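You operate a simulated robot arm through the tools that you are given. There is no shell and no other tool. Be economical: measure what you need, move in short steps, check, and stop when the job is done.

Carry out the task below with a simulated robot arm. There is one attempt and no reset: what you move stays moved.

JOB
Put things in order on the steel top over the drawers. At the end: the green lime half stands where the grey salt shaker stood; the syrup can stands where the yellow lemon half stood; the yellow lemon half stands where the yellow garlic shaker stood; the grey salt shaker is in the yellow bowl; the yellow garlic shaker stands on top of the black lunch beaker; whatever was shut is shut again. Leave all else as you found it, and nothing knocked over.

The check looks at the end state, three seconds after you hand in, the way a careful person would. Anything else that was tipped, shoved, dropped, spilled or broken makes it a failure.

ROBOT AND FRAMES
A 7-joint arm with a two-finger parallel gripper, fixed in place. Base frame: the origin is at the foot of the arm, x ahead of it, y to its left, z up; the work surface is at about z = 910. Readings come in mm, rad, newtons and seconds.
With the tool pointing down near the work surface it reaches from about 240 to 680 mm from the base axis. Its first joint turns from -1.152 to 1.152 rad. Payload 2.4 kg.
The tool frame sits at the grasp point between the pads (the TCP): z along the fingers, y along the line on which they close. The tips reach 30 mm beyond it. The gripper opens to 94 mm. The fingers are 28 mm wide and 10 mm thick; the gripper's body (50 by 96 mm) begins 55 mm behind the TCP.
Orientation is that of the tool frame in the base frame, as [roll, pitch, yaw] about the fixed x, y, z axes, in that order (R = Rz(yaw) Ry(pitch) Rx(roll)). With the fingers straight down and closing along the base's y, the tool's x points along the base's -x, its y along +y and its z along -z.

CONTROLS
- The arm moves only by the tool nudge_tool. Its argument "motion" is a list of rows, each a list of 7 numbers: the shift along the tool's x, y, z in mm, then the turn, a rotation vector about the tool's x, y, z in degrees, then the opening, from 0 (shut) to 1 (fully open). In form: [[x, y, z, wx, wy, wz, claw], ...]. A call has 1 to 8 rows; each row shifts and turns the commanded pose from where the row before left it, along the tool's axes as they then stand. Each row takes 0.2 s and may step no farther than 50 mm and 0.15 rad from the row before; otherwise, or with a gripper value out of range, the whole call is refused. Where a pose cannot be reached the arm comes as near as it can. A force on the tool above 40 N (or 10 N above the force at the start of the call, whichever is more), or a blocked arm, ends the call early, and 0.2 s more pass. Each finger travels about 153 mm/s and halts on what it meets, pressing with about 26 N; the grip force reading is that of the motor and also rises with nothing between the fingers. The clock runs only during rows and for 0.2 s after the last one: add rows that do not move to give the fingers time. The reply holds the time, the measured pose of the TCP, the force on the tool along the base axes, the opening and the grip force, in the units named above and with some noise.
- Cameras (640 x 400 px; columns grow to the right, rows downward): "scene" is fixed at [43.9, 476.7, 1448.7]; the picture's right is [-0.71, -0.70, 0.00], its down [-0.36, 0.37, -0.86] and it looks along [0.60, -0.61, -0.52] (base axes); focal length 335 px, centre (320, 200). "wrist" rides on the gripper at [-37, 0, -58] in the tool frame; the picture's right is [0.00, -1.00, 0.00], its down [0.97, 0.00, -0.24] and it looks along [0.24, 0.00, 0.97] (tool axes); focal length 218 px, centre (320, 200).
- capture(camera): a new picture of that camera. The clock stands still meanwhile.
- probe_pixels(camera, pixels): for up to 12 pixels [column, row] of the newest picture of that camera ("zoom" is the newest enlarged one), the place [x, y, z] in the base frame of the surface seen there, good to about 2 mm. The clock stands still meanwhile.
- zoom(camera, box): a new picture of the part [left, top, right, bottom] of that camera's present view, enlarged. The clock stands still meanwhile.
- finish_job(): hands the job in; it is judged then, once.

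Go step by step. Measure first, check grasps and placings, and put right what went wrong. The budget is 80 turns and 54 pictures, counting those below and the enlarged ones. Unless the task says otherwise, let go and move clear before handing in, and close with one line.

The tools are called after "Request:" as name(argument=value, ...) on one line, values as JSON. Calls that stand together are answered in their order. nudge_tool: Moves the arm, as the interface text tells. Its arguments: {"type":"object","properties":{"motion":{"type":"array"}},"required":["motion"]} The other tools are called the same way: capture (camera) takes a picture; probe_pixels (camera, pixels) gives the place of the surface under pixels of a picture; zoom (camera, box) takes an enlarged picture of a part of a camera's view; finish_job () hands the job in.

At the start:

```text
t: 0.0
ee_pos: [378.1, 29.6, 1219.6]
orientation: [-3.139, 0.0, -3.141]
ft_force: [0.3, -0.4, -0.2]
opening: 94.0
finger_force: 0.0
```

scene: 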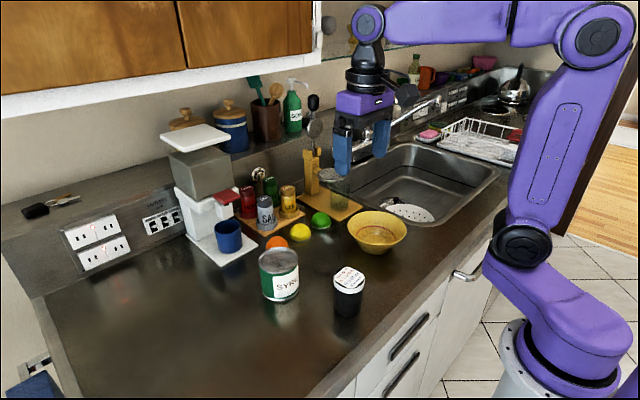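
wrist: 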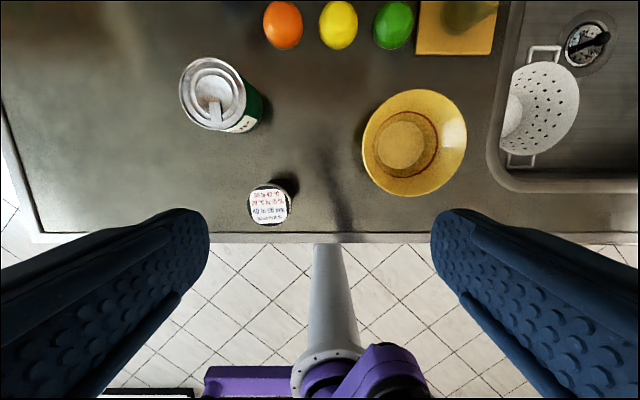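

The scene shows the shakers near (265,212) and (288,200), the fruit halves near (277,242), (300,232), (320,220), the can at (279,275), the beaker at (348,290) and the bowl at (377,232). I'll enlarge that area before measuring.

Request:
zoom(camera="scene", box=[220, 160, 420, 325])

Request:
probe_pixels(camera="wrist", pixels=[[283, 24], [338, 24], [394, 24], [214, 100], [268, 205], [405, 145], [380, 145], [450, 145], [405, 95], [405, 190], [300, 150], [466, 140]])

```text
2.42 times, centred on (320, 242) of scene
```

zoom: 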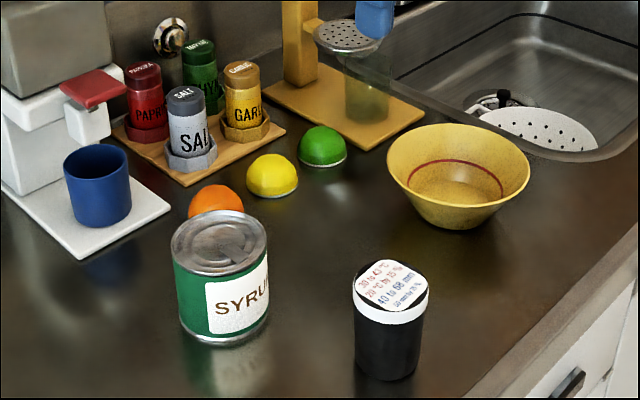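

```text
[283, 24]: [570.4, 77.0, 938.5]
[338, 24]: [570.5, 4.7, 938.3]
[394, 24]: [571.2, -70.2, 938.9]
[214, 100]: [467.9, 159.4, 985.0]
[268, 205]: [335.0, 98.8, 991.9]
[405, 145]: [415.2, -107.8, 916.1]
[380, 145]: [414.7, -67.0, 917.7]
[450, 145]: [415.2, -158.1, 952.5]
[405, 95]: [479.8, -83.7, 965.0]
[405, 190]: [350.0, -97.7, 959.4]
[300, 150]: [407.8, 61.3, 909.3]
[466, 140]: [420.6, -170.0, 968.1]
```

The shakers stand in hexagonal cups on a wooden board. I'll probe the shakers, cups and board in the enlarged picture.

Request:
probe_pixels(camera="zoom", pixels=[[187, 93], [187, 125], [190, 160], [168, 145], [213, 150], [205, 180], [241, 68], [241, 105], [243, 130], [267, 125], [143, 68], [198, 45]])

Request:
probe_pixels(camera="scene", pixels=[[265, 200], [288, 188], [247, 190], [272, 181], [290, 204], [275, 229], [338, 172], [325, 175], [312, 150], [227, 196], [228, 225], [335, 190]])

```text
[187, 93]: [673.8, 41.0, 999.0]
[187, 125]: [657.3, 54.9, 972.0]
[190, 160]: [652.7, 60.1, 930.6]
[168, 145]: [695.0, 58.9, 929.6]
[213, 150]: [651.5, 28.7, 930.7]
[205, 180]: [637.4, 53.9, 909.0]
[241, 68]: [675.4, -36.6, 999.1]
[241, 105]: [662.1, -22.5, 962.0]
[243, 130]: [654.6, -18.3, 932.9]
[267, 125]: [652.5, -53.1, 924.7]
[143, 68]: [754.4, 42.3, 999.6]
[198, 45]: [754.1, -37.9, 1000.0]
```

```text
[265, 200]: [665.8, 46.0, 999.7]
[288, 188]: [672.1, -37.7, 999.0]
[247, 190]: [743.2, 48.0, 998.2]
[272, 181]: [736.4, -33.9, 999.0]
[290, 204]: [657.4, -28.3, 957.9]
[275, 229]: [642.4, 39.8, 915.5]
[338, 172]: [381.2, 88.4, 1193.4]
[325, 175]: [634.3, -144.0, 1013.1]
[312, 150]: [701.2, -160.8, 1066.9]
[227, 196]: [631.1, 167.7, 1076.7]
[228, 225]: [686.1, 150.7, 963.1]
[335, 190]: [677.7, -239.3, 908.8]
```

The shakers sit on an 80 mm grid: salt near (673,40), garlic near (673,-38), tops at z≈1000. I'll move forward high up to see them with the wrist camera.

Request:
nudge_tool(motion=[[-45, -5, 10, 0, 0, 0, 1], [-45, -5, 10, 0, 0, 0, 1], [-45, -5, 10, 0, 0, 0, 1], [-45, -5, 10, 0, 0, 0, 1], [-45, -5, 10, 0, 0, 0, 1], [0, 0, 0, 0, 0, 0, 1]])

Request:
capture(camera="wrist")

```text
t: 1.4
ee_pos: [604.2, 0.2, 1169.9]
orientation: [-3.141, -0.003, -3.141]
ft_force: [-1.3, -0.4, 0.2]
opening: 94.1
finger_force: 0.1
```

```text
50 pictures are left
```

wrist: 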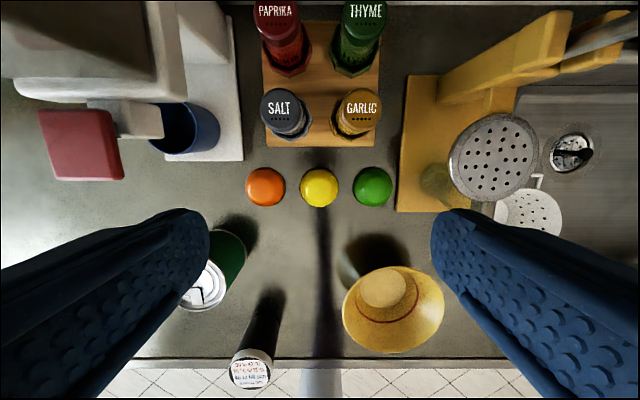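

The wrist view shows the salt shaker at (285,112), the garlic shaker at (358,112) and the three fruits. I'll enlarge the shakers and probe edges for diameters.

Request:
zoom(camera="wrist", box=[236, 60, 412, 220])

Request:
probe_pixels(camera="wrist", pixels=[[279, 107], [361, 107], [319, 130], [373, 187], [318, 187], [264, 187], [362, 290], [386, 286], [345, 305], [440, 300], [400, 345], [250, 372]])

```text
2.50 times, centred on (324, 140) of wrist
```

zoom: 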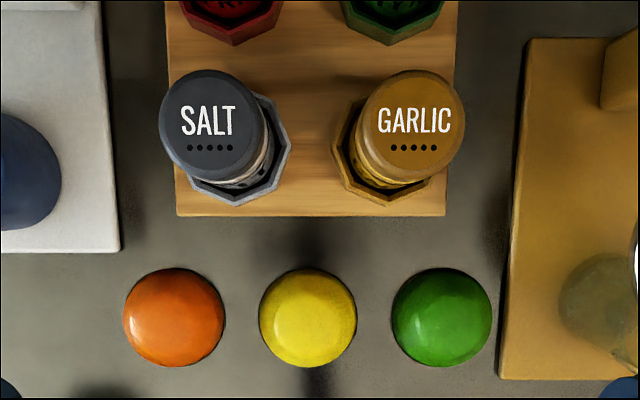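

```text
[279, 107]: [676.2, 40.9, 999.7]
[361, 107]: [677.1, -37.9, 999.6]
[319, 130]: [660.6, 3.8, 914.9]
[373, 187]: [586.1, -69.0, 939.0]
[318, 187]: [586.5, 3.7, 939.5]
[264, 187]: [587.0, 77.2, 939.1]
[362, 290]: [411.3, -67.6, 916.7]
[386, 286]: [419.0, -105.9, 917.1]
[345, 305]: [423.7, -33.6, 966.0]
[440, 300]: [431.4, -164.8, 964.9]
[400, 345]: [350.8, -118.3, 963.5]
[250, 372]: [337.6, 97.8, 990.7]
```

Request:
probe_pixels(camera="zoom", pixels=[[394, 317], [490, 317], [441, 271], [441, 364], [162, 120], [264, 120], [213, 72], [213, 172], [199, 199], [280, 145], [272, 182], [240, 207]])

Request:
probe_pixels(camera="wrist", pixels=[[293, 212], [345, 187], [300, 187], [337, 187], [318, 170], [318, 204], [340, 107], [380, 107], [361, 90], [361, 124], [355, 137], [338, 126]])

```text
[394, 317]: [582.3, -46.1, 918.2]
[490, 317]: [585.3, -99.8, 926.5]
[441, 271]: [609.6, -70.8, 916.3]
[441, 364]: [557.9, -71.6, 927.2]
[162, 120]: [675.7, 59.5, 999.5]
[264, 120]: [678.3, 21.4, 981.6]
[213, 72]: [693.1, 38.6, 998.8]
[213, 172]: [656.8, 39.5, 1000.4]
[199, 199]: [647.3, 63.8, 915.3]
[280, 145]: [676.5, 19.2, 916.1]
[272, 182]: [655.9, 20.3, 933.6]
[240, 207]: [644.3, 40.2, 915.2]
```

```text
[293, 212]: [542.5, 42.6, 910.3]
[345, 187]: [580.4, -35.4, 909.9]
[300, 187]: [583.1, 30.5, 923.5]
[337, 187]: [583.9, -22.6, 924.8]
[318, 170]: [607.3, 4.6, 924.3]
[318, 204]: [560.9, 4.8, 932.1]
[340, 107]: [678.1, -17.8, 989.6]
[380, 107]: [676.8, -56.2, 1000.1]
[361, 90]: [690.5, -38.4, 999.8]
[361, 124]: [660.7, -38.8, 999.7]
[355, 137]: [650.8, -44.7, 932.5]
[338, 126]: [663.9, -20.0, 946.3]
```

The shakers are about 39 mm wide with centres at (676,40) and (676,-38), and the fruit halves are about 54 mm wide at (583,4) and (583,-73). I'll go above the salt shaker with the gripper part open.

Request:
nudge_tool(motion=[[-36, 20, 20, 0, 0, 0, 0.75], [-36, 20, 30, 0, 0, 0, 0.75], [0, 0, 40, 0, 0, 0, 0.75], [0, 0, 35, 0, 0, 0, 0.75], [0, 0, 0, 0, 0, 0, 0.75]])

Request:
capture(camera="scene")

```text
refused: row 2 steps farther than a row can; nothing moved
```

```text
48 pictures are left
```

scene: 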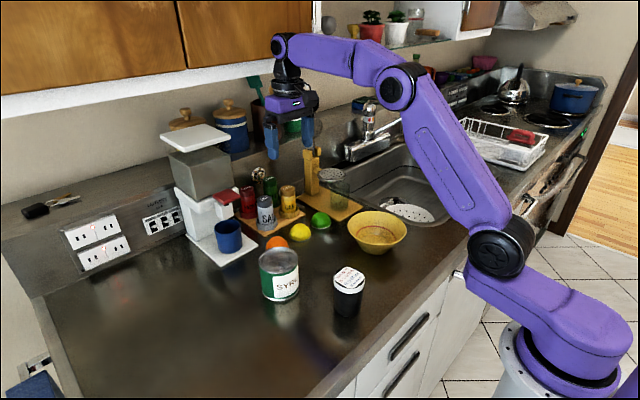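

The call was refused because one row stepped over 50 mm, and nothing moved. I'll use smaller steps.

Request:
nudge_tool(motion=[[-36, 20, 20, 0, 0, 0, 0.75], [-36, 20, 20, 0, 0, 0, 0.75], [0, 0, 45, 0, 0, 0, 0.75], [0, 0, 40, 0, 0, 0, 0.75], [0, 0, 0, 0, 0, 0, 0.75]])

Request:
capture(camera="scene")

```text
t: 2.6
ee_pos: [655.3, 39.5, 1041.9]
orientation: [3.14, -0.001, -3.138]
ft_force: [-0.4, 0.5, 0.5]
opening: 70.6
finger_force: 0.1
out of reach, approached as far as the arm can: row 2
```

```text
47 pictures are left
```

scene: 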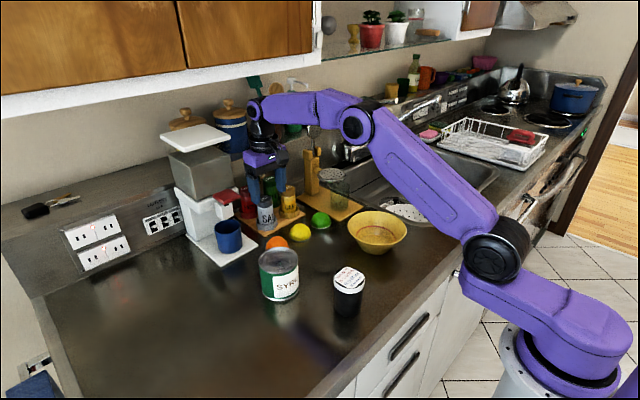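

The reach limit at the higher level left me at x=655. The tips are at z≈1012, just above the shaker top, so I'll move forward 20 mm here.

Request:
nudge_tool(motion=[[-20.5, 0.5, 0, 0, 0, 0, 0.75], [0, 0, 0, 0, 0, 0, 0.75]])

Request:
capture(camera="wrist")

```text
t: 3.2
ee_pos: [674.2, 39.2, 1042.8]
orientation: [3.141, 0.001, 3.141]
ft_force: [0.7, 0.1, 0.2]
opening: 70.6
finger_force: 0.1
```

```text
46 pictures are left
```

wrist: 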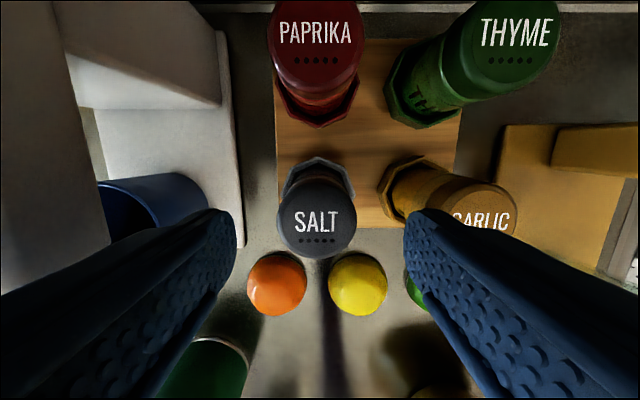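

The salt shaker (316,215) is centred between the fingers. I'll lower to z≈972, grip and let the fingers settle.

Request:
nudge_tool(motion=[[-1, 0.5, 35, 0, 0, 0, 0.75], [0, 0, 35, 0, 0, 0, 0.75], [0, 0, 0, 0, 0, 0, 0.55], [0, 0, 0, 0, 0, 0, 0.35], [0, 0, 0, 0, 0, 0, 0.3], [0, 0, 0, 0, 0, 0, 0.3]])

```text
t: 4.6
ee_pos: [677.7, 40.9, 971.8]
orientation: [3.142, 0.0, 3.141]
ft_force: [1.1, 0.1, -0.1]
opening: 41.1
finger_force: 25.8
```

Salt is gripped at 41 mm. I'll lift it straight up out of its cup.

Request:
nudge_tool(motion=[[0, 0, -30, 0, 0, 0, 0.3], [0, 0, -35, 0, 0, 0, 0.3], [40, -20, -15, 0, 0, 0, 0.3], [44, -20, 0, 0, 0, 0, 0.3], [44, -20, 0, 0, 0, 0, 0.3], [0, 0, 0, 0, 0, 0, 0.3]])

Request:
capture(camera="scene")

Request:
capture(camera="wrist")

```text
t: 6.0
ee_pos: [551.5, -21.9, 1052.7]
orientation: [3.141, 0.002, 3.141]
ft_force: [0.3, 1.0, -1.1]
opening: 41.1
finger_force: 26.4
```

```text
45 pictures are left
```

scene: 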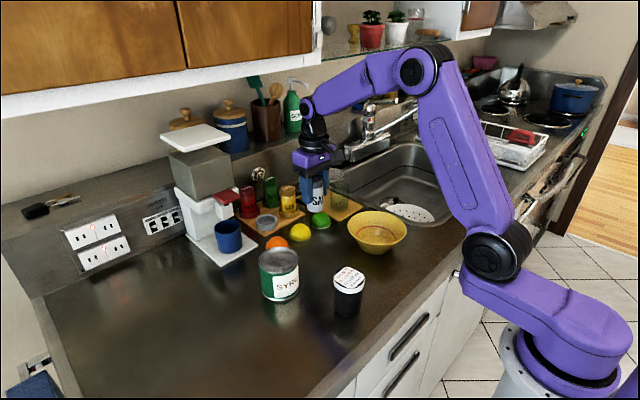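

```text
44 pictures are left
```

wrist: 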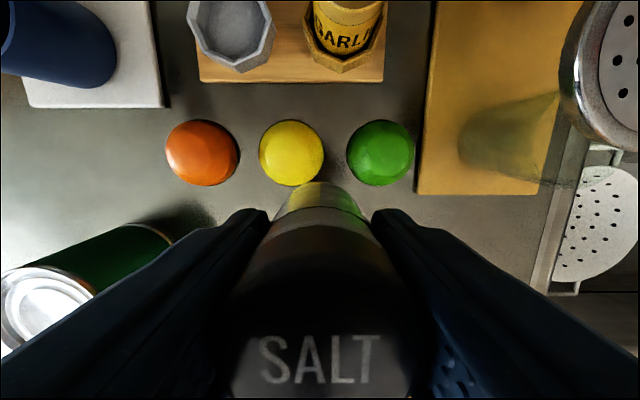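

Salt is out and held upright. I'll measure the empty cup (row 0–70) and the bowl's rim to place the shaker centrally.

Request:
probe_pixels(camera="wrist", pixels=[[190, 18], [273, 18], [232, 25], [200, 25], [264, 25], [236, 66], [235, 53], [198, 15], [266, 15]])

Request:
probe_pixels(camera="scene", pixels=[[349, 228], [405, 228], [377, 212], [377, 246], [360, 215], [395, 215], [377, 238], [390, 240], [375, 245], [265, 222], [258, 222], [276, 222]])

```text
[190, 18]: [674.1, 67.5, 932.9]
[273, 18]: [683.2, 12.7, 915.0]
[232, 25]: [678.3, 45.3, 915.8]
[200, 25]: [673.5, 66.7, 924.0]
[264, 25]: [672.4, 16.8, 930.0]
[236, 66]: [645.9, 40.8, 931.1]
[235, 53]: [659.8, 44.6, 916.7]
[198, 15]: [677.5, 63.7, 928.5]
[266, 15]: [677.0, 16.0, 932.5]
```

```text
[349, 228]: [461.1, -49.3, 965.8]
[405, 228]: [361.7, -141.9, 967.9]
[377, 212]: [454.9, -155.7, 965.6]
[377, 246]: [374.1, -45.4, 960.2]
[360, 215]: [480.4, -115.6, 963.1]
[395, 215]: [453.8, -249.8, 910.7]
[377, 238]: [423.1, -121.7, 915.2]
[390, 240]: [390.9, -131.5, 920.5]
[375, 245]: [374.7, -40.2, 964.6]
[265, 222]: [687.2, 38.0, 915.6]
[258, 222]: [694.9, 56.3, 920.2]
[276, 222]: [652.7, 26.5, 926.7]
```

The bowl's centre is about (413,-100) with its floor at z≈917 and rim at 967. I'll move over it and come down partway.

Request:
nudge_tool(motion=[[34.6, -19.5, 0, 0, 0, 0, 0.3], [34.6, -19.5, 0, 0, 0, 0, 0.3], [34.6, -19.5, 0, 0, 0, 0, 0.3], [34.6, -19.5, 0, 0, 0, 0, 0.3], [0, 0, 30, 0, 0, 0, 0.3], [0, 0, 25, 0, 0, 0, 0.3], [0, 0, 0, 0, 0, 0, 0.3]])

Request:
zoom(camera="scene", box=[310, 160, 450, 270])

```text
t: 7.6
ee_pos: [410.2, -98.7, 999.5]
orientation: [3.14, 0.0, 3.142]
ft_force: [-1.0, 0.5, -1.3]
opening: 40.6
finger_force: 25.8
```

```text
3.64 times, centred on (380, 215) of scene
```

zoom: 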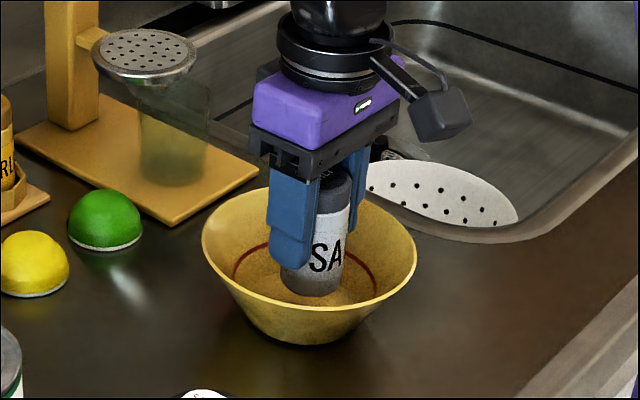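

The shaker is over the bowl's middle with the fingers well inside the rim. I'll lower it to z≈974 watching the force.

Request:
nudge_tool(motion=[[0, 0, 15, 0, 0, 0, 0.3], [0, 0, 9, 0, 0, 0, 0.3], [0, 0, 0, 0, 0, 0, 0.3]])

```text
t: 8.4
ee_pos: [410.8, -97.7, 975.8]
orientation: [-3.141, 0.0, 3.141]
ft_force: [0.8, 0.0, -1.7]
opening: 40.8
finger_force: 26.0
```

Request:
nudge_tool(motion=[[0, 0, 2, 0, 0, 0, 0.3], [0, 0, 0.5, 0, 0, 0, 0.3], [0, 0, 0, 0, 0, 0, 0.3]])

```text
t: 9.2
ee_pos: [410.5, -98.3, 973.1]
orientation: [3.141, 0.003, 3.141]
ft_force: [-4.0, 1.1, 17.8]
opening: 40.8
finger_force: 25.8
```

The force reads +18 N upward, so the shaker is on the bowl floor. I'll release gently and rise.

Request:
nudge_tool(motion=[[0, 0, -0.5, 0, 0, 0, 0.46], [0, 0, 0, 0, 0, 0, 0.55], [0, 0, 0, 0, 0, 0, 0.55], [0, 0, -40, 0, 0, 0, 0.55], [0, 0, -45, 0, 0, 0, 0.55], [0, 0, 0, 0, 0, 0, 0.75]])

Request:
zoom(camera="scene", box=[310, 160, 450, 270])

```text
t: 10.6
ee_pos: [409.1, -96.6, 1058.4]
orientation: [3.14, 0.0, 3.141]
ft_force: [0.0, -0.7, -0.3]
opening: 70.7
finger_force: 0.0
```

```text
3.64 times, centred on (380, 215) of scene
```

zoom: 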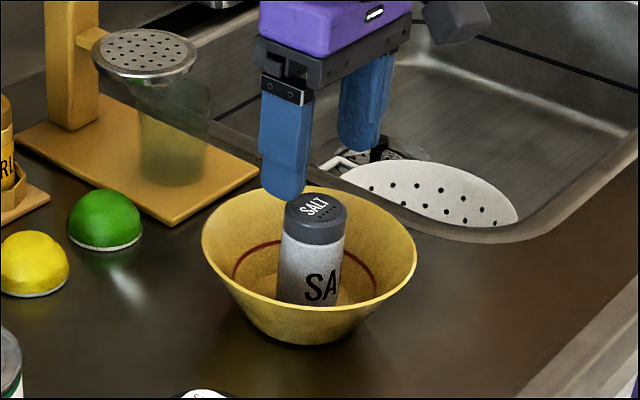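

Salt stands upright in the bowl. Next I'll go to the garlic shaker, shifting in y first to stay clear of the shower head on the wooden stand.

Request:
nudge_tool(motion=[[25, 42, 0, 0, 0, 0, 0.75], [-40, 16, 0, 0, 0, 0, 0.75], [-48, 0, 0, 0, 0, 0, 0.75], [-48, 0, 0, 0, 0, 0, 0.75], [-48, 0, 0, 0, 0, 0, 0.75], [-48, 0, 5, 0, 0, 0, 0.75], [-48, 0, 10, 0, 0, 0, 0.75], [-12, 0, 0, 0, 0, 0, 0.75]])

Request:
capture(camera="wrist")

```text
t: 12.4
ee_pos: [678.4, -38.8, 1042.9]
orientation: [-3.14, -0.001, 3.142]
ft_force: [-0.2, -0.1, 0.7]
opening: 70.3
finger_force: 0.1
```

```text
41 pictures are left
```

wrist: 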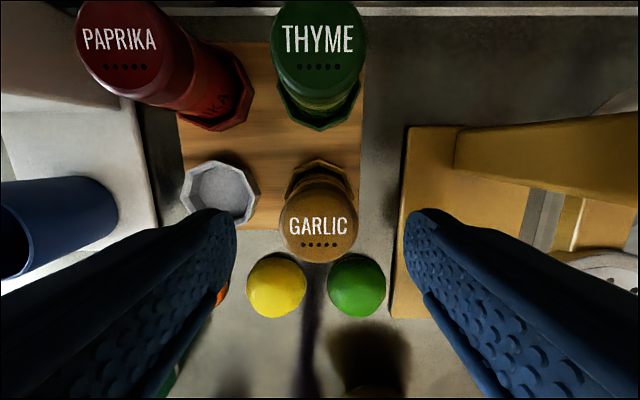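

The garlic shaker is centred at (319,220). I'll lower 70 mm and grip.

Request:
nudge_tool(motion=[[1, 0, 35, 0, 0, 0, 0.75], [0, 0, 35, 0, 0, 0, 0.75], [0, 0, 0, 0, 0, 0, 0.55], [0, 0, 0, 0, 0, 0, 0.35], [0, 0, 0, 0, 0, 0, 0.3], [0, 0, 0, 0, 0, 0, 0.3]])

```text
t: 13.8
ee_pos: [676.4, -40.5, 974.1]
orientation: [-3.14, 0.001, 3.141]
ft_force: [0.8, -0.1, 0.0]
opening: 41.0
finger_force: 25.8
```

Gripped at 41 mm. I'll lift it out and carry it partway toward the beaker, then view the beaker.

Request:
nudge_tool(motion=[[0, 0, -30, 0, 0, 0, 0.3], [0, 0, -35, 0, 0, 0, 0.3], [40, 10, -25, 0, 0, 0, 0.3], [45, 15, -10, 0, 0, 0, 0.3], [45, 18, 0, 0, 0, 0, 0.3], [45, 18, 0, 0, 0, 0, 0.3], [0, 0, 0, 0, 0, 0, 0.3]])

Request:
zoom(camera="scene", box=[250, 180, 410, 330])

```text
t: 15.4
ee_pos: [503.4, 21.5, 1071.5]
orientation: [-3.141, 0.0, -3.139]
ft_force: [0.5, -0.4, -0.7]
opening: 41.2
finger_force: 26.3
```

```text
2.67 times, centred on (330, 255) of scene
```

zoom: 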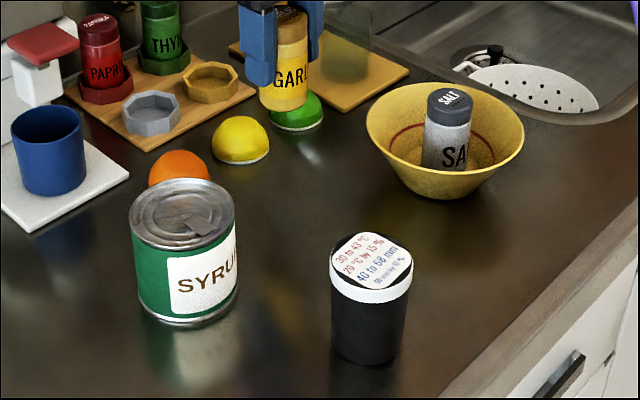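

I'll probe the beaker lid's edges, and the can's rim for later.

Request:
probe_pixels(camera="zoom", pixels=[[334, 262], [408, 264], [371, 236], [371, 286], [371, 261], [350, 245], [392, 280], [134, 212], [231, 212], [183, 182], [183, 240], [183, 212]])

```text
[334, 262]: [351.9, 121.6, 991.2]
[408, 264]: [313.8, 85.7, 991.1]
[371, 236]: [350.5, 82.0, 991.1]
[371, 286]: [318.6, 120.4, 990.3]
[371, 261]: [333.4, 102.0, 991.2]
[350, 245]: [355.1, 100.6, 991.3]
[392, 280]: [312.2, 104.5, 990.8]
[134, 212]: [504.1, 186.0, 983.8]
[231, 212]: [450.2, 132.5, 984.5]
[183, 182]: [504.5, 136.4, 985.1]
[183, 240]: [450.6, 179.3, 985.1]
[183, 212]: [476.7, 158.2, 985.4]
```

The beaker lid's centre is (333.5,102) at z 991, so the target TCP height is about 1049. I'll carry the shaker over it.

Request:
nudge_tool(motion=[[42.5, 20.1, 0, 0, 0, 0, 0.3], [42.5, 20.1, 0, 0, 0, 0, 0.3], [42.5, 20.1, 0, 0, 0, 0, 0.3], [42.5, 20.2, 0, 0, 0, 0, 0.3], [0, 0, 12, 0, 0, 0, 0.3], [0, 0, 0, 0, 0, 0, 0.3]])

Request:
zoom(camera="scene", box=[270, 180, 430, 330])

```text
t: 16.8
ee_pos: [333.0, 102.5, 1062.1]
orientation: [3.142, 0.0, -3.142]
ft_force: [-0.2, 0.4, -0.9]
opening: 40.8
finger_force: 25.7
```

```text
2.67 times, centred on (350, 255) of scene
```

zoom: 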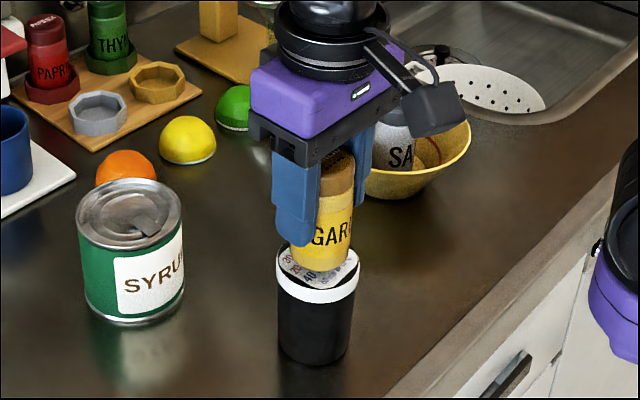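

It is well centred over the lid. I'll lower in small steps until contact.

Request:
nudge_tool(motion=[[0, 0, 7, 0, 0, 0, 0.3], [0, 0, 3, 0, 0, 0, 0.3], [0, 0, 0, 0, 0, 0, 0.3]])

```text
t: 17.6
ee_pos: [332.4, 103.2, 1052.1]
orientation: [-3.14, 0.001, -3.141]
ft_force: [0.6, -0.6, -2.0]
opening: 41.2
finger_force: 26.3
```

Request:
nudge_tool(motion=[[0, 0, 1, 0, 0, 0, 0.3], [0, 0, 1, 0, 0, 0, 0.3], [0, 0, 0, 0, 0, 0, 0.3]])

```text
t: 18.4
ee_pos: [332.3, 103.0, 1049.4]
orientation: [-3.141, 0.004, -3.141]
ft_force: [-3.2, -1.6, 23.8]
opening: 41.2
finger_force: 25.9
```

Contact reads 24 N. I'll ease up 1 mm, then open slowly and rise.

Request:
nudge_tool(motion=[[0, 0, -0.8, 0, 0, 0, 0.3], [0, 0, 0, 0, 0, 0, 0.45], [0, 0, 0, 0, 0, 0, 0.6], [0, 0, 0, 0, 0, 0, 0.7], [0, 0, -45, 0, 0, 0, 0.7], [0, 0, -45, 0, 0, 0, 0.7], [0, 0, 0, 0, 0, 0, 0.8]])

Request:
zoom(camera="scene", box=[230, 180, 430, 330])

```text
t: 20.0
ee_pos: [333.1, 101.4, 1141.9]
orientation: [3.141, 0.001, -3.14]
ft_force: [-0.3, 0.3, 0.3]
opening: 74.8
finger_force: 0.1
```

```text
2.67 times, centred on (330, 255) of scene
```

zoom: 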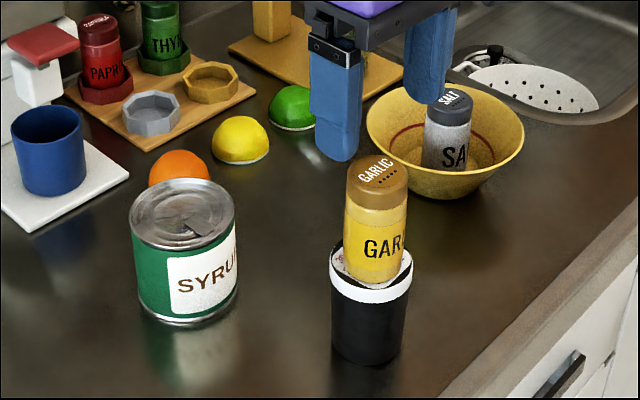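

Garlic stands on the beaker. I'll move above the lime, staying high, and take a wrist picture to measure the lime, the cups and the nearby stand.

Request:
nudge_tool(motion=[[-37, -29, 0, 0, 0, 0, 0.8], [-37, -29, 0, 0, 0, 0, 0.8], [-37, -29, 0, 0, 0, 0, 0.8], [-37, -29, 10, 0, 0, 0, 0.8], [-37, -29, 15, 0, 0, 0, 0.8], [-37, -29, 15, 0, 0, 0, 0.8], [-14, 0, 0, 0, 0, 0, 0.8], [0, 0, 0, 0, 0, 0, 0.8]])

Request:
capture(camera="wrist")

```text
t: 21.8
ee_pos: [568.0, -73.8, 1099.6]
orientation: [-3.142, 0.0, -3.141]
ft_force: [0.5, -0.5, -0.4]
opening: 75.2
finger_force: 0.0
```

```text
37 pictures are left
```

wrist: 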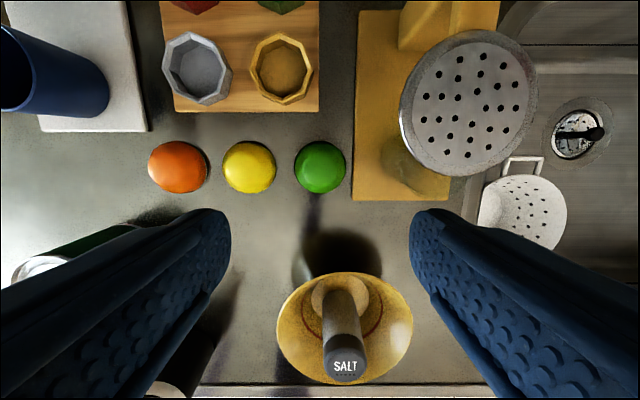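

I'll probe the head's edge (402,115), the lime's outline, and both cup rims.

Request:
probe_pixels(camera="wrist", pixels=[[403, 115], [450, 172], [295, 167], [344, 167], [320, 143], [320, 190], [320, 160], [358, 190], [464, 100], [410, 165]])

Request:
zoom(camera="wrist", box=[140, 10, 360, 200])

```text
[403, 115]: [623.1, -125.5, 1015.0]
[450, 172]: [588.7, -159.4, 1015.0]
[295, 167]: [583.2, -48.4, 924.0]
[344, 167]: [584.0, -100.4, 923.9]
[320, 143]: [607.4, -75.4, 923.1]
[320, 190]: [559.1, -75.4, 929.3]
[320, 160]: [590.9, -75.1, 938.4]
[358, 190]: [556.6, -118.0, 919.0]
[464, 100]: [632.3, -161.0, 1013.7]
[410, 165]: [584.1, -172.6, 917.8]
```

```text
2.11 times, centred on (250, 105) of wrist
```

zoom: 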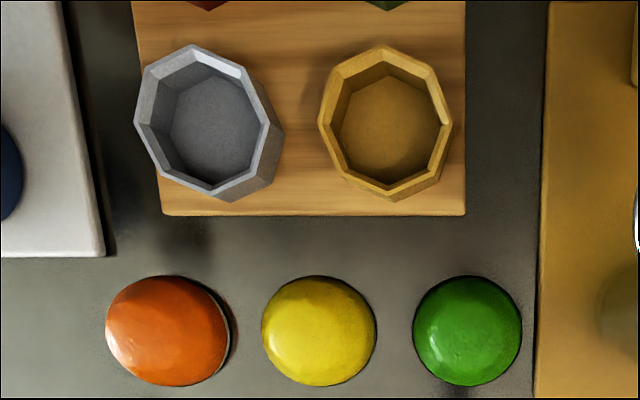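

The lime is at about (583,-74.5), and the stand's board edge at y≈-114 leaves no room for a finger on that side. I'll turn the gripper 90° so it closes along x with the camera toward +y, and check the cup sizes.

Request:
probe_pixels(camera="zoom", pixels=[[136, 120], [268, 122], [190, 47], [218, 195], [155, 122], [256, 122], [190, 64], [213, 183], [449, 120], [321, 120], [383, 47], [393, 197]])

Request:
nudge_tool(motion=[[0, 0, 0, 0, 0, -8.2, 0.8], [0, 0, 0, 0, 0, -8.2, 0.8], [0, 0, 0, 0, 0, -8.2, 0.8], [0, 0, 0, 0, 0, -8.2, 0.8], [0, 0, 0, 0, 0, -8.2, 0.8], [0, 0, 0, 0, 0, -8.2, 0.8], [0, 0, 0, 0, 0, -8.2, 0.8], [0, 0, 0, 0, 0, -8.2, 0.8]])

```text
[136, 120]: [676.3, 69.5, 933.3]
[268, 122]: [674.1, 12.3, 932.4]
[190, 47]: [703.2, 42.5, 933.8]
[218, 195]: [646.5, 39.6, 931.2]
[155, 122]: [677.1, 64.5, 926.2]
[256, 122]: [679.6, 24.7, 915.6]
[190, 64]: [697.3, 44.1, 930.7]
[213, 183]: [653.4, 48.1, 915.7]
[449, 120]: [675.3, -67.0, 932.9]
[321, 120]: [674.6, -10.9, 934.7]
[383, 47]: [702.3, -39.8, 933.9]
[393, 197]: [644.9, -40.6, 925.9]
```

```text
t: 23.6
ee_pos: [568.9, -72.9, 1100.6]
orientation: [-3.141, 0.002, -1.994]
ft_force: [-0.1, -0.1, -0.2]
opening: 75.3
finger_force: 0.1
```

The cups' centres are (675,40.5) and (675,-39), rim z 933, outer width ~57, inner ~47, so the 53 mm fruit halves will rest on the rims. I'll finish the turn, then position over the lime.

Request:
nudge_tool(motion=[[0, 0, 0, 0, 0, -8.2, 0.8], [0, 0, 0, 0, 0, -8.2, 0.8], [0, 0, 0, 0, 0, -8, 0.8], [1.6, -14, 0, 0, 0, 0, 0.8], [0, 0, 40, 0, 0, 0, 0.8], [0, 0, 0, 0, 0, 0, 0.8]])

Request:
capture(camera="wrist")

```text
t: 25.0
ee_pos: [584.3, -73.0, 1059.6]
orientation: [-3.141, -0.001, -1.572]
ft_force: [-0.8, -0.5, 0.5]
opening: 75.2
finger_force: 0.0
```

```text
35 pictures are left
```

wrist: 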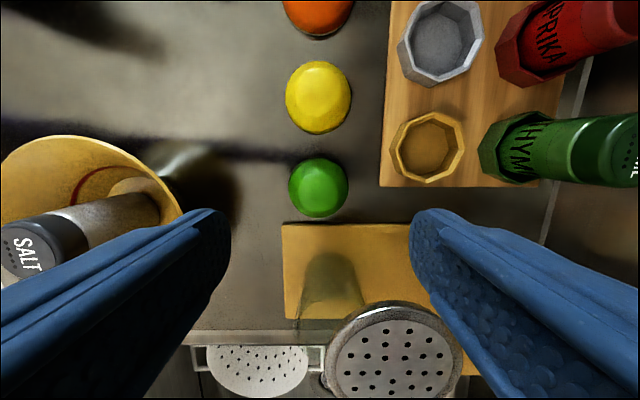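

The lime is centred at column 318. I'll probe it once more and descend partway.

Request:
probe_pixels(camera="wrist", pixels=[[290, 187], [346, 187], [318, 160], [318, 214], [300, 226], [318, 98], [318, 65], [318, 130], [288, 98], [348, 98]])

Request:
nudge_tool(motion=[[1, 0, 45, 0, 0, 0, 0.8], [0, 0, 45, 0, 0, 0, 0.8], [0, 0, 0, 0, 0, 0, 0.8]])

Request:
zoom(camera="scene", box=[250, 140, 410, 260])

```text
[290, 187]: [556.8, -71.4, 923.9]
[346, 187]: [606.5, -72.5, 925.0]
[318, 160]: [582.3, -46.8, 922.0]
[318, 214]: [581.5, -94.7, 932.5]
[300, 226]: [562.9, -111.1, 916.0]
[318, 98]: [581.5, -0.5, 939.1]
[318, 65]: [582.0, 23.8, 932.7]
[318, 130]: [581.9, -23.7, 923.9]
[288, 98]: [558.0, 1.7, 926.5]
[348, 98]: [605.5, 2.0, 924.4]
```

```text
t: 25.8
ee_pos: [581.7, -74.6, 970.0]
orientation: [3.14, -0.003, -1.571]
ft_force: [0.3, -0.7, 0.4]
opening: 75.1
finger_force: 0.0
```

```text
3.33 times, centred on (330, 200) of scene
```

zoom: 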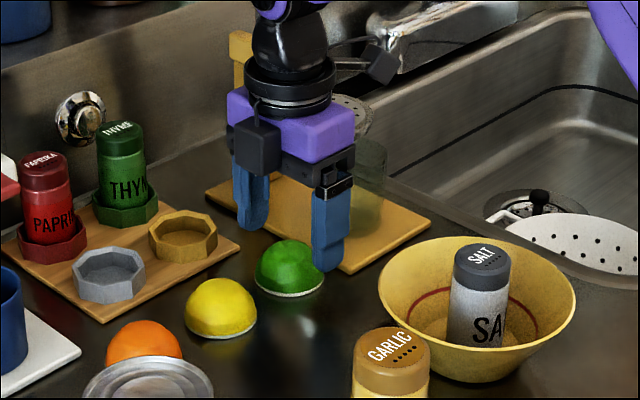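

Fingers straddle the lime cleanly. I'll lower to z≈943 (tips ~3 mm above the top) and close slowly.

Request:
nudge_tool(motion=[[0, 0, 18, 0, 0, 0, 0.8], [0, 0, 9, 0, 0, 0, 0.8], [0, 0, 0, 0, 0, 0, 0.65], [0, 0, 0, 0, 0, 0, 0.5], [0, 0, 0, 0, 0, 0, 0.45], [0, 0, 0, 0, 0, 0, 0.45]])

Request:
zoom(camera="scene", box=[250, 140, 410, 260])

```text
t: 27.2
ee_pos: [582.6, -73.4, 943.7]
orientation: [-3.141, 0.0, -1.571]
ft_force: [-0.1, 0.5, -0.4]
opening: 56.0
finger_force: 26.4
```

```text
3.33 times, centred on (330, 200) of scene
```

zoom: 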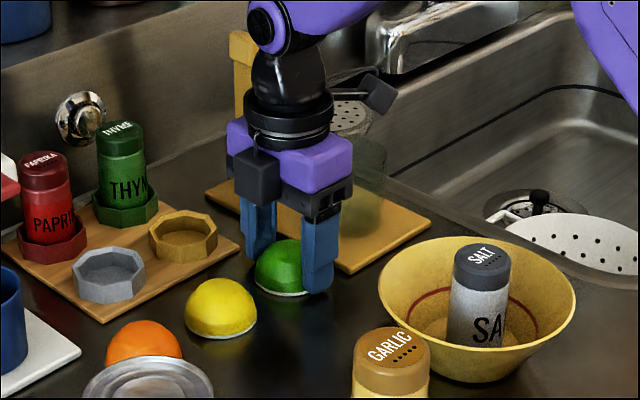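

The lime is held at 56 mm. I'll lift it and check that it stays level.

Request:
nudge_tool(motion=[[0, 0, -20, 0, 0, 0, 0.45], [0, 0, -30, 0, 0, 0, 0.45], [0, 0, -10, 0, 0, 0, 0.45], [-30, 0, 0, 0, 0, 0, 0.45], [-40, 0, 0, 0, 0, 0, 0.45], [-44, 0, 0, 0, 0, 0, 0.45], [0, 0, 0, 0, 0, 0, 0.45]])

Request:
zoom(camera="scene", box=[210, 140, 370, 260])

```text
t: 28.8
ee_pos: [581.5, 41.1, 1004.4]
orientation: [-3.142, 0.001, -1.573]
ft_force: [1.0, 0.6, -0.2]
opening: 55.8
finger_force: 25.8
```

```text
3.33 times, centred on (290, 200) of scene
```

zoom: 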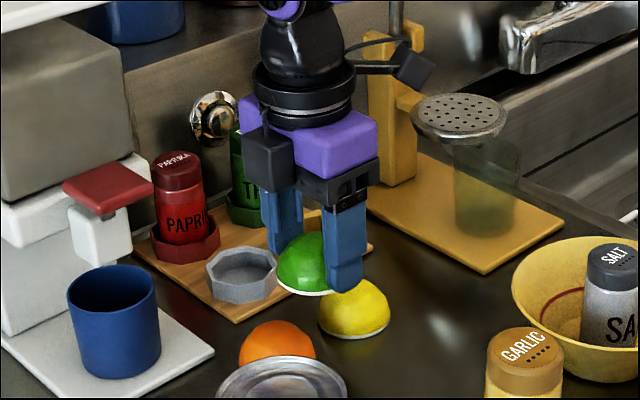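

The lime is held level enough. I'll move forward over the grey cup, then look.

Request:
nudge_tool(motion=[[0, -31, 0, 0, 0, 0, 0.45], [0, -31, 0, 0, 0, 0, 0.45], [0, -31, 0, 0, 0, 0, 0.45], [0, 0, 15, 0, 0, 0, 0.45], [0, 0, 0, 0, 0, 0, 0.45]])

Request:
zoom(camera="scene", box=[220, 150, 340, 240])

Request:
capture(camera="wrist")

```text
t: 30.0
ee_pos: [676.1, 40.4, 988.9]
orientation: [-3.14, 0.0, -1.57]
ft_force: [-0.6, 0.8, -0.8]
opening: 56.0
finger_force: 25.8
```

```text
4.44 times, centred on (280, 195) of scene
```

zoom: 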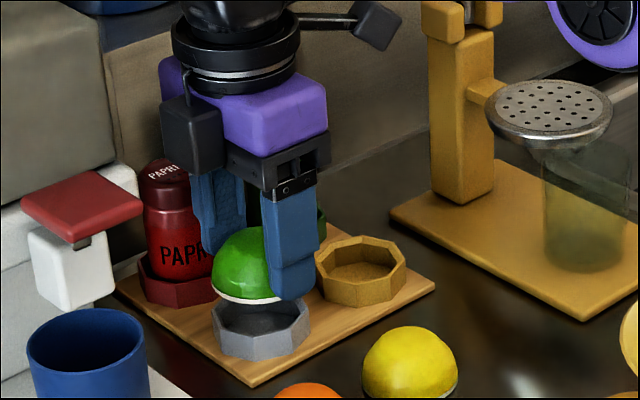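

```text
30 pictures are left
```

wrist: 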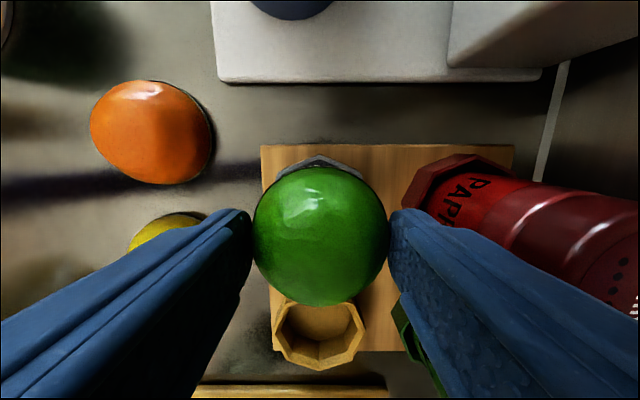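

The lime is centred over the cup. I'll lower to near contact at z≈967 in small steps.

Request:
nudge_tool(motion=[[0, 0.5, 12, 0, 0, 0, 0.45], [0, 0, 7, 0, 0, 0, 0.45], [0, 0, 0, 0, 0, 0, 0.45]])

```text
t: 30.8
ee_pos: [675.1, 38.6, 969.0]
orientation: [-3.141, -0.001, -1.57]
ft_force: [0.0, -0.2, -0.8]
opening: 55.6
finger_force: 26.1
```

Request:
nudge_tool(motion=[[-1, 0, 0.5, 0, 0, 0, 0.45], [0, 0, 1, 0, 0, 0, 0.45], [0, 0, 1, 0, 0, 0, 0.45], [0, 0, 0, 0, 0, 0, 0.45]])

```text
t: 31.8
ee_pos: [675.9, 41.1, 967.6]
orientation: [-3.14, 0.0, -1.57]
ft_force: [-4.3, -1.7, 10.7]
opening: 56.1
finger_force: 26.5
```

Contact shows 11 N at z≈967.6, as expected for the cup rim. I'll release slightly and rise.

Request:
nudge_tool(motion=[[0, 0, 0, 0, 0, 0, 0.6], [0, 0, 0, 0, 0, 0, 0.66], [0, 0, 0, 0, 0, 0, 0.68], [0, 0, -25, 0, 0, 0, 0.68], [0, 0, -30, 0, 0, 0, 0.68], [0, 40, -10, 0, 0, 0, 0.68], [0, 40, 0, 0, 0, 0, 0.8], [0, 0, 0, 0, 0, 0, 0.8]])

Request:
zoom(camera="scene", box=[220, 150, 340, 240])

```text
t: 33.6
ee_pos: [594.4, 38.9, 1032.5]
orientation: [-3.142, 0.0, -1.571]
ft_force: [-0.4, 0.1, -0.4]
opening: 75.0
finger_force: 0.1
```

```text
4.44 times, centred on (280, 195) of scene
```

zoom: 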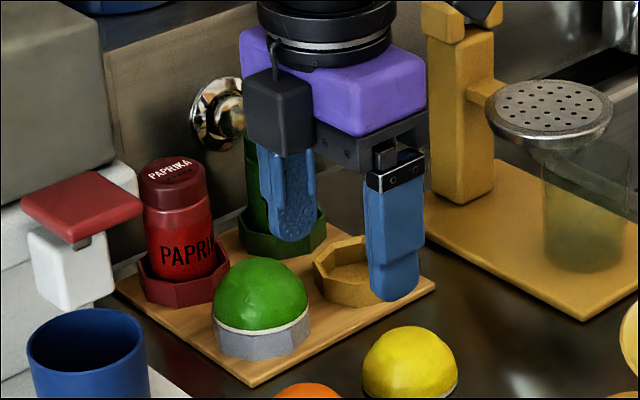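

The lime sits level on the grey cup. Next I'll go over the lemon.

Request:
nudge_tool(motion=[[36, 12, 0, 0, 0, 0, 0.8], [0, 0, 0, 0, 0, 0, 0.8]])

Request:
capture(camera="wrist")

```text
t: 34.2
ee_pos: [580.7, 3.2, 1030.3]
orientation: [3.14, 0.0, -1.571]
ft_force: [-0.6, -0.2, -0.1]
opening: 75.3
finger_force: 0.1
```

```text
28 pictures are left
```

wrist: 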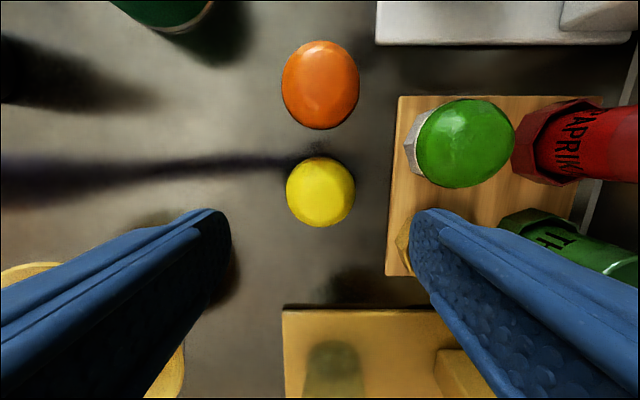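

Request:
probe_pixels(camera="wrist", pixels=[[289, 194], [352, 194], [320, 158], [320, 225], [320, 190], [320, 84], [284, 84], [357, 84], [320, 43], [320, 127]])

Request:
nudge_tool(motion=[[0, 0, 40, 0, 0, 0, 0.8], [0, -1, 20, 0, 0, 0, 0.8], [0, 0, 0, 0, 0, 0, 0.8]])

```text
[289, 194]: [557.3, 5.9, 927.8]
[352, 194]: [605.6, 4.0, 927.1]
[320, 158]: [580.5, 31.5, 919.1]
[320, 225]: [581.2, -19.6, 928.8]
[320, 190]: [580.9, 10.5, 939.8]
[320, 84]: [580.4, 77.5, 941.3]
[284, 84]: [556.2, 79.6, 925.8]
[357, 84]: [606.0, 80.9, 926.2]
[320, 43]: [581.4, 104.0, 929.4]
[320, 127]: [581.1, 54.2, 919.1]
```

```text
t: 35.0
ee_pos: [583.1, 3.9, 971.7]
orientation: [-3.141, 0.0, -1.569]
ft_force: [0.4, -0.5, 0.1]
opening: 74.9
finger_force: 0.1
```

The lemon's centre is (581.5,4). I'll lower the last 28 mm and close.

Request:
nudge_tool(motion=[[0, 0.5, 18, 0, 0, 0, 0.8], [0, 0, 9.5, 0, 0, 0, 0.8], [0, 0, 0, 0, 0, 0, 0.65], [0, 0, 0, 0, 0, 0, 0.5], [0, 0, 0, 0, 0, 0, 0.45], [0, 0, 0, 0, 0, 0, 0.45]])

```text
t: 36.4
ee_pos: [583.8, 4.0, 944.2]
orientation: [3.142, 0.001, -1.571]
ft_force: [-0.9, -0.3, -0.1]
opening: 56.1
finger_force: 25.8
```

The lemon is held at 56 mm. I'll lift it and carry it over the garlic cup at (675,-39).

Request:
nudge_tool(motion=[[0, 0, -20, 0, 0, 0, 0.45], [0, 0, -35, 0, 0, 0, 0.45], [43, 0, 0, 0, 0, 0, 0.45], [0, -31, 0, 0, 0, 0, 0.45], [0, -31, 0, 0, 0, 0, 0.45], [0, -29.5, 0, 0, 0, 0, 0.45], [0, 0, 10, 0, 0, 0, 0.45], [0, 0, 0, 0, 0, 0, 0.45]])

Request:
zoom(camera="scene", box=[220, 150, 340, 240])

Request:
capture(camera="wrist")

```text
t: 38.2
ee_pos: [675.6, -37.8, 989.4]
orientation: [3.138, 0.002, -1.571]
ft_force: [0.3, -0.8, -0.5]
opening: 56.0
finger_force: 25.5
```

```text
4.44 times, centred on (280, 195) of scene
```

zoom: 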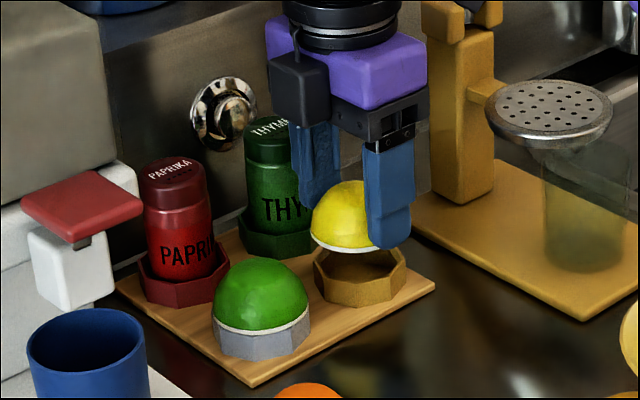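

```text
26 pictures are left
```

wrist: 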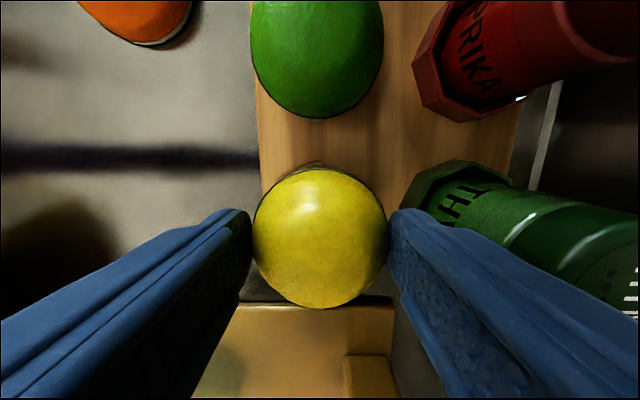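

The lemon is over the cup. I'll lower to just above contact.

Request:
nudge_tool(motion=[[0, 0, 12, 0, 0, 0, 0.45], [0, 0, 7, 0, 0, 0, 0.45], [0, 0, 1, 0, 0, 0, 0.45], [0, 0, 0, 0, 0, 0, 0.45]])

```text
t: 39.2
ee_pos: [676.1, -38.0, 969.0]
orientation: [-3.142, 0.0, -1.571]
ft_force: [0.2, 0.3, -0.3]
opening: 56.1
finger_force: 26.0
```

Request:
nudge_tool(motion=[[0.5, 0.5, 1, 0, 0, 0, 0.45], [0, 0, 1, 0, 0, 0, 0.45], [0, 0, 0, 0, 0, 0, 0.45]])

```text
t: 40.0
ee_pos: [675.1, -37.9, 968.7]
orientation: [-3.138, -0.001, -1.571]
ft_force: [1.9, 1.2, 3.7]
opening: 55.7
finger_force: 25.9
```

Light contact of about 4 N on the rim. I'll release and back away.

Request:
nudge_tool(motion=[[0, 0, 0.5, 0, 0, 0, 0.45], [0, 0, 0, 0, 0, 0, 0.62], [0, 0, 0, 0, 0, 0, 0.68], [0, 0, -25, 0, 0, 0, 0.68], [0, 0, -35, 0, 0, 0, 0.68], [-20, 40, -10, 0, 0, 0, 0.68], [-30, 36, -10, 0, 0, 0, 0.9], [0, 0, 0, 0, 0, 0, 1]])

Request:
zoom(camera="scene", box=[220, 150, 340, 240])

```text
t: 41.8
ee_pos: [602.2, 11.4, 1047.2]
orientation: [-3.14, 0.0, -1.572]
ft_force: [0.2, 0.5, 0.0]
opening: 94.0
finger_force: 0.1
```

```text
4.44 times, centred on (280, 195) of scene
```

zoom: 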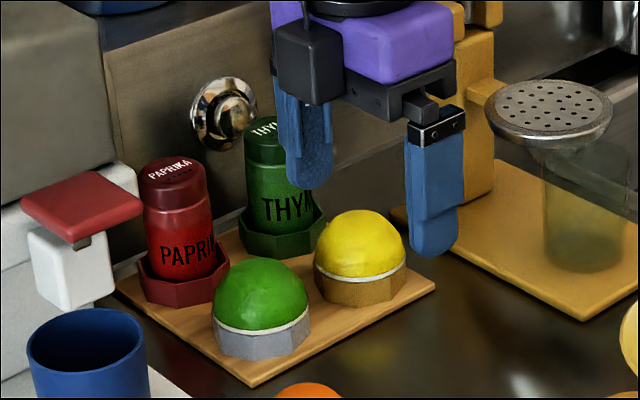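

The lemon sits level on the garlic cup. Next is the can, so I'll move over (477,159) fully open and check with the wrist camera.

Request:
nudge_tool(motion=[[-37, 31.3, 0, 0, 0, 0, 1], [-37, 31.3, 0, 0, 0, 0, 1], [-37, 31.3, 0, 0, 0, 0, 1], [-37, 31.3, 0, 0, 0, 0, 1], [0, 0, 0, 0, 0, 0, 1]])

Request:
capture(camera="wrist")

Request:
zoom(camera="scene", box=[220, 190, 380, 320])

```text
t: 43.0
ee_pos: [475.6, 159.5, 1046.8]
orientation: [3.141, 0.0, -1.573]
ft_force: [-0.5, -1.2, 0.1]
opening: 94.1
finger_force: 0.1
```

```text
24 pictures are left
```

wrist: 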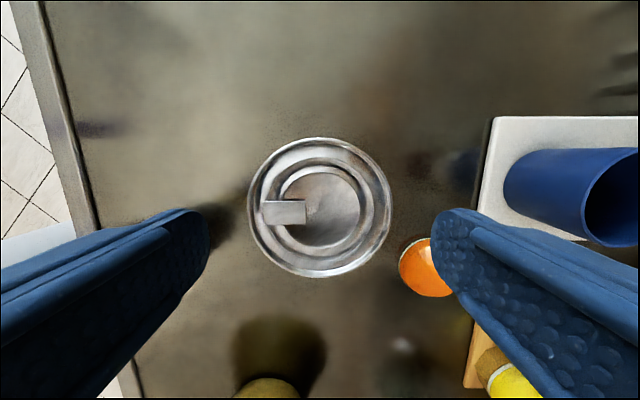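

```text
3.08 times, centred on (300, 255) of scene
```

zoom: 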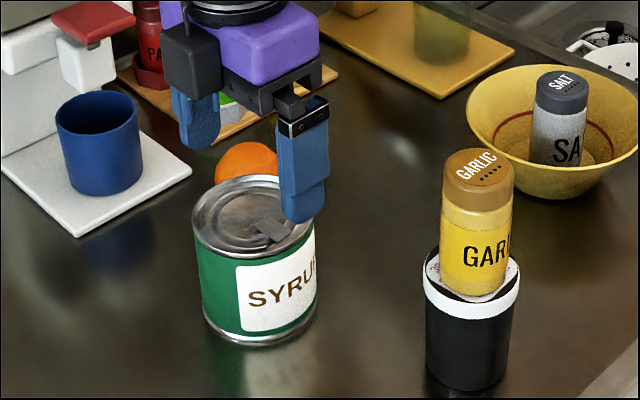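

Request:
probe_pixels(camera="wrist", pixels=[[250, 207], [388, 207], [320, 140], [320, 274]])

```text
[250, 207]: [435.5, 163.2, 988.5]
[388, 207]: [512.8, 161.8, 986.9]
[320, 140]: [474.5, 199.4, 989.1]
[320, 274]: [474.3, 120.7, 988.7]
```

The can's rim centre is (474.3,160), diameter ~78, top 987. I'll lower to z≈974 in steps and close.

Request:
nudge_tool(motion=[[-0.5, 1.3, 20, 0, 0, 0, 1], [0, 0, 15, 0, 0, 0, 1], [0, 0, 20, 0, 0, 0, 1], [0, 0, 18, 0, 0, 0, 1], [0, 0, 0, 0, 0, 0, 1]])

```text
t: 44.2
ee_pos: [471.7, 158.9, 973.1]
orientation: [3.141, 0.0, -1.569]
ft_force: [-0.2, 0.4, 1.4]
opening: 94.1
finger_force: 0.0
```

Request:
nudge_tool(motion=[[0, 0, 0, 0, 0, 0, 0.92], [0, 0, 0, 0, 0, 0, 0.86], [0, 0, 0, 0, 0, 0, 0.75], [0, 0, 0, 0, 0, 0, 0.7], [0, 0, 0, 0, 0, 0, 0.7]])

```text
t: 45.4
ee_pos: [470.7, 158.9, 972.5]
orientation: [3.14, 0.0, -1.573]
ft_force: [0.0, -0.2, 1.0]
opening: 81.3
finger_force: 26.2
```

Gripped at 81 mm. I'll lift gently and check for slip.

Request:
nudge_tool(motion=[[0, 0, -5, 0, 0, 0, 0.7], [0, 0, -10, 0, 0, 0, 0.7], [0, 0, -15, 0, 0, 0, 0.7], [0, 0, -20, 0, 0, 0, 0.7], [0, 0, 0, 0, 0, 0, 0.7]])

Request:
zoom(camera="scene", box=[220, 170, 380, 310])

```text
t: 46.6
ee_pos: [470.7, 160.8, 1024.5]
orientation: [-3.141, -0.001, -1.571]
ft_force: [0.6, 0.1, -4.4]
opening: 81.4
finger_force: 25.6
```

```text
2.86 times, centred on (300, 240) of scene
```

zoom: 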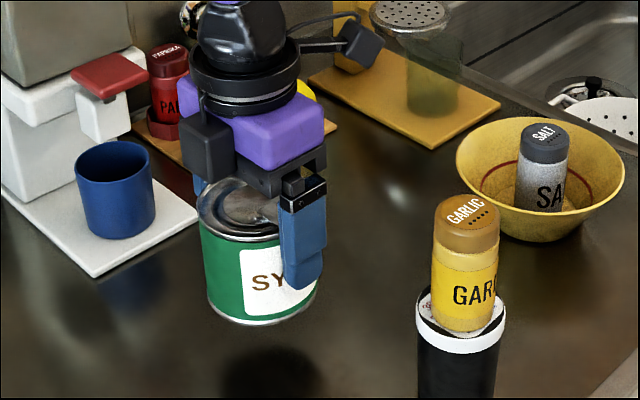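

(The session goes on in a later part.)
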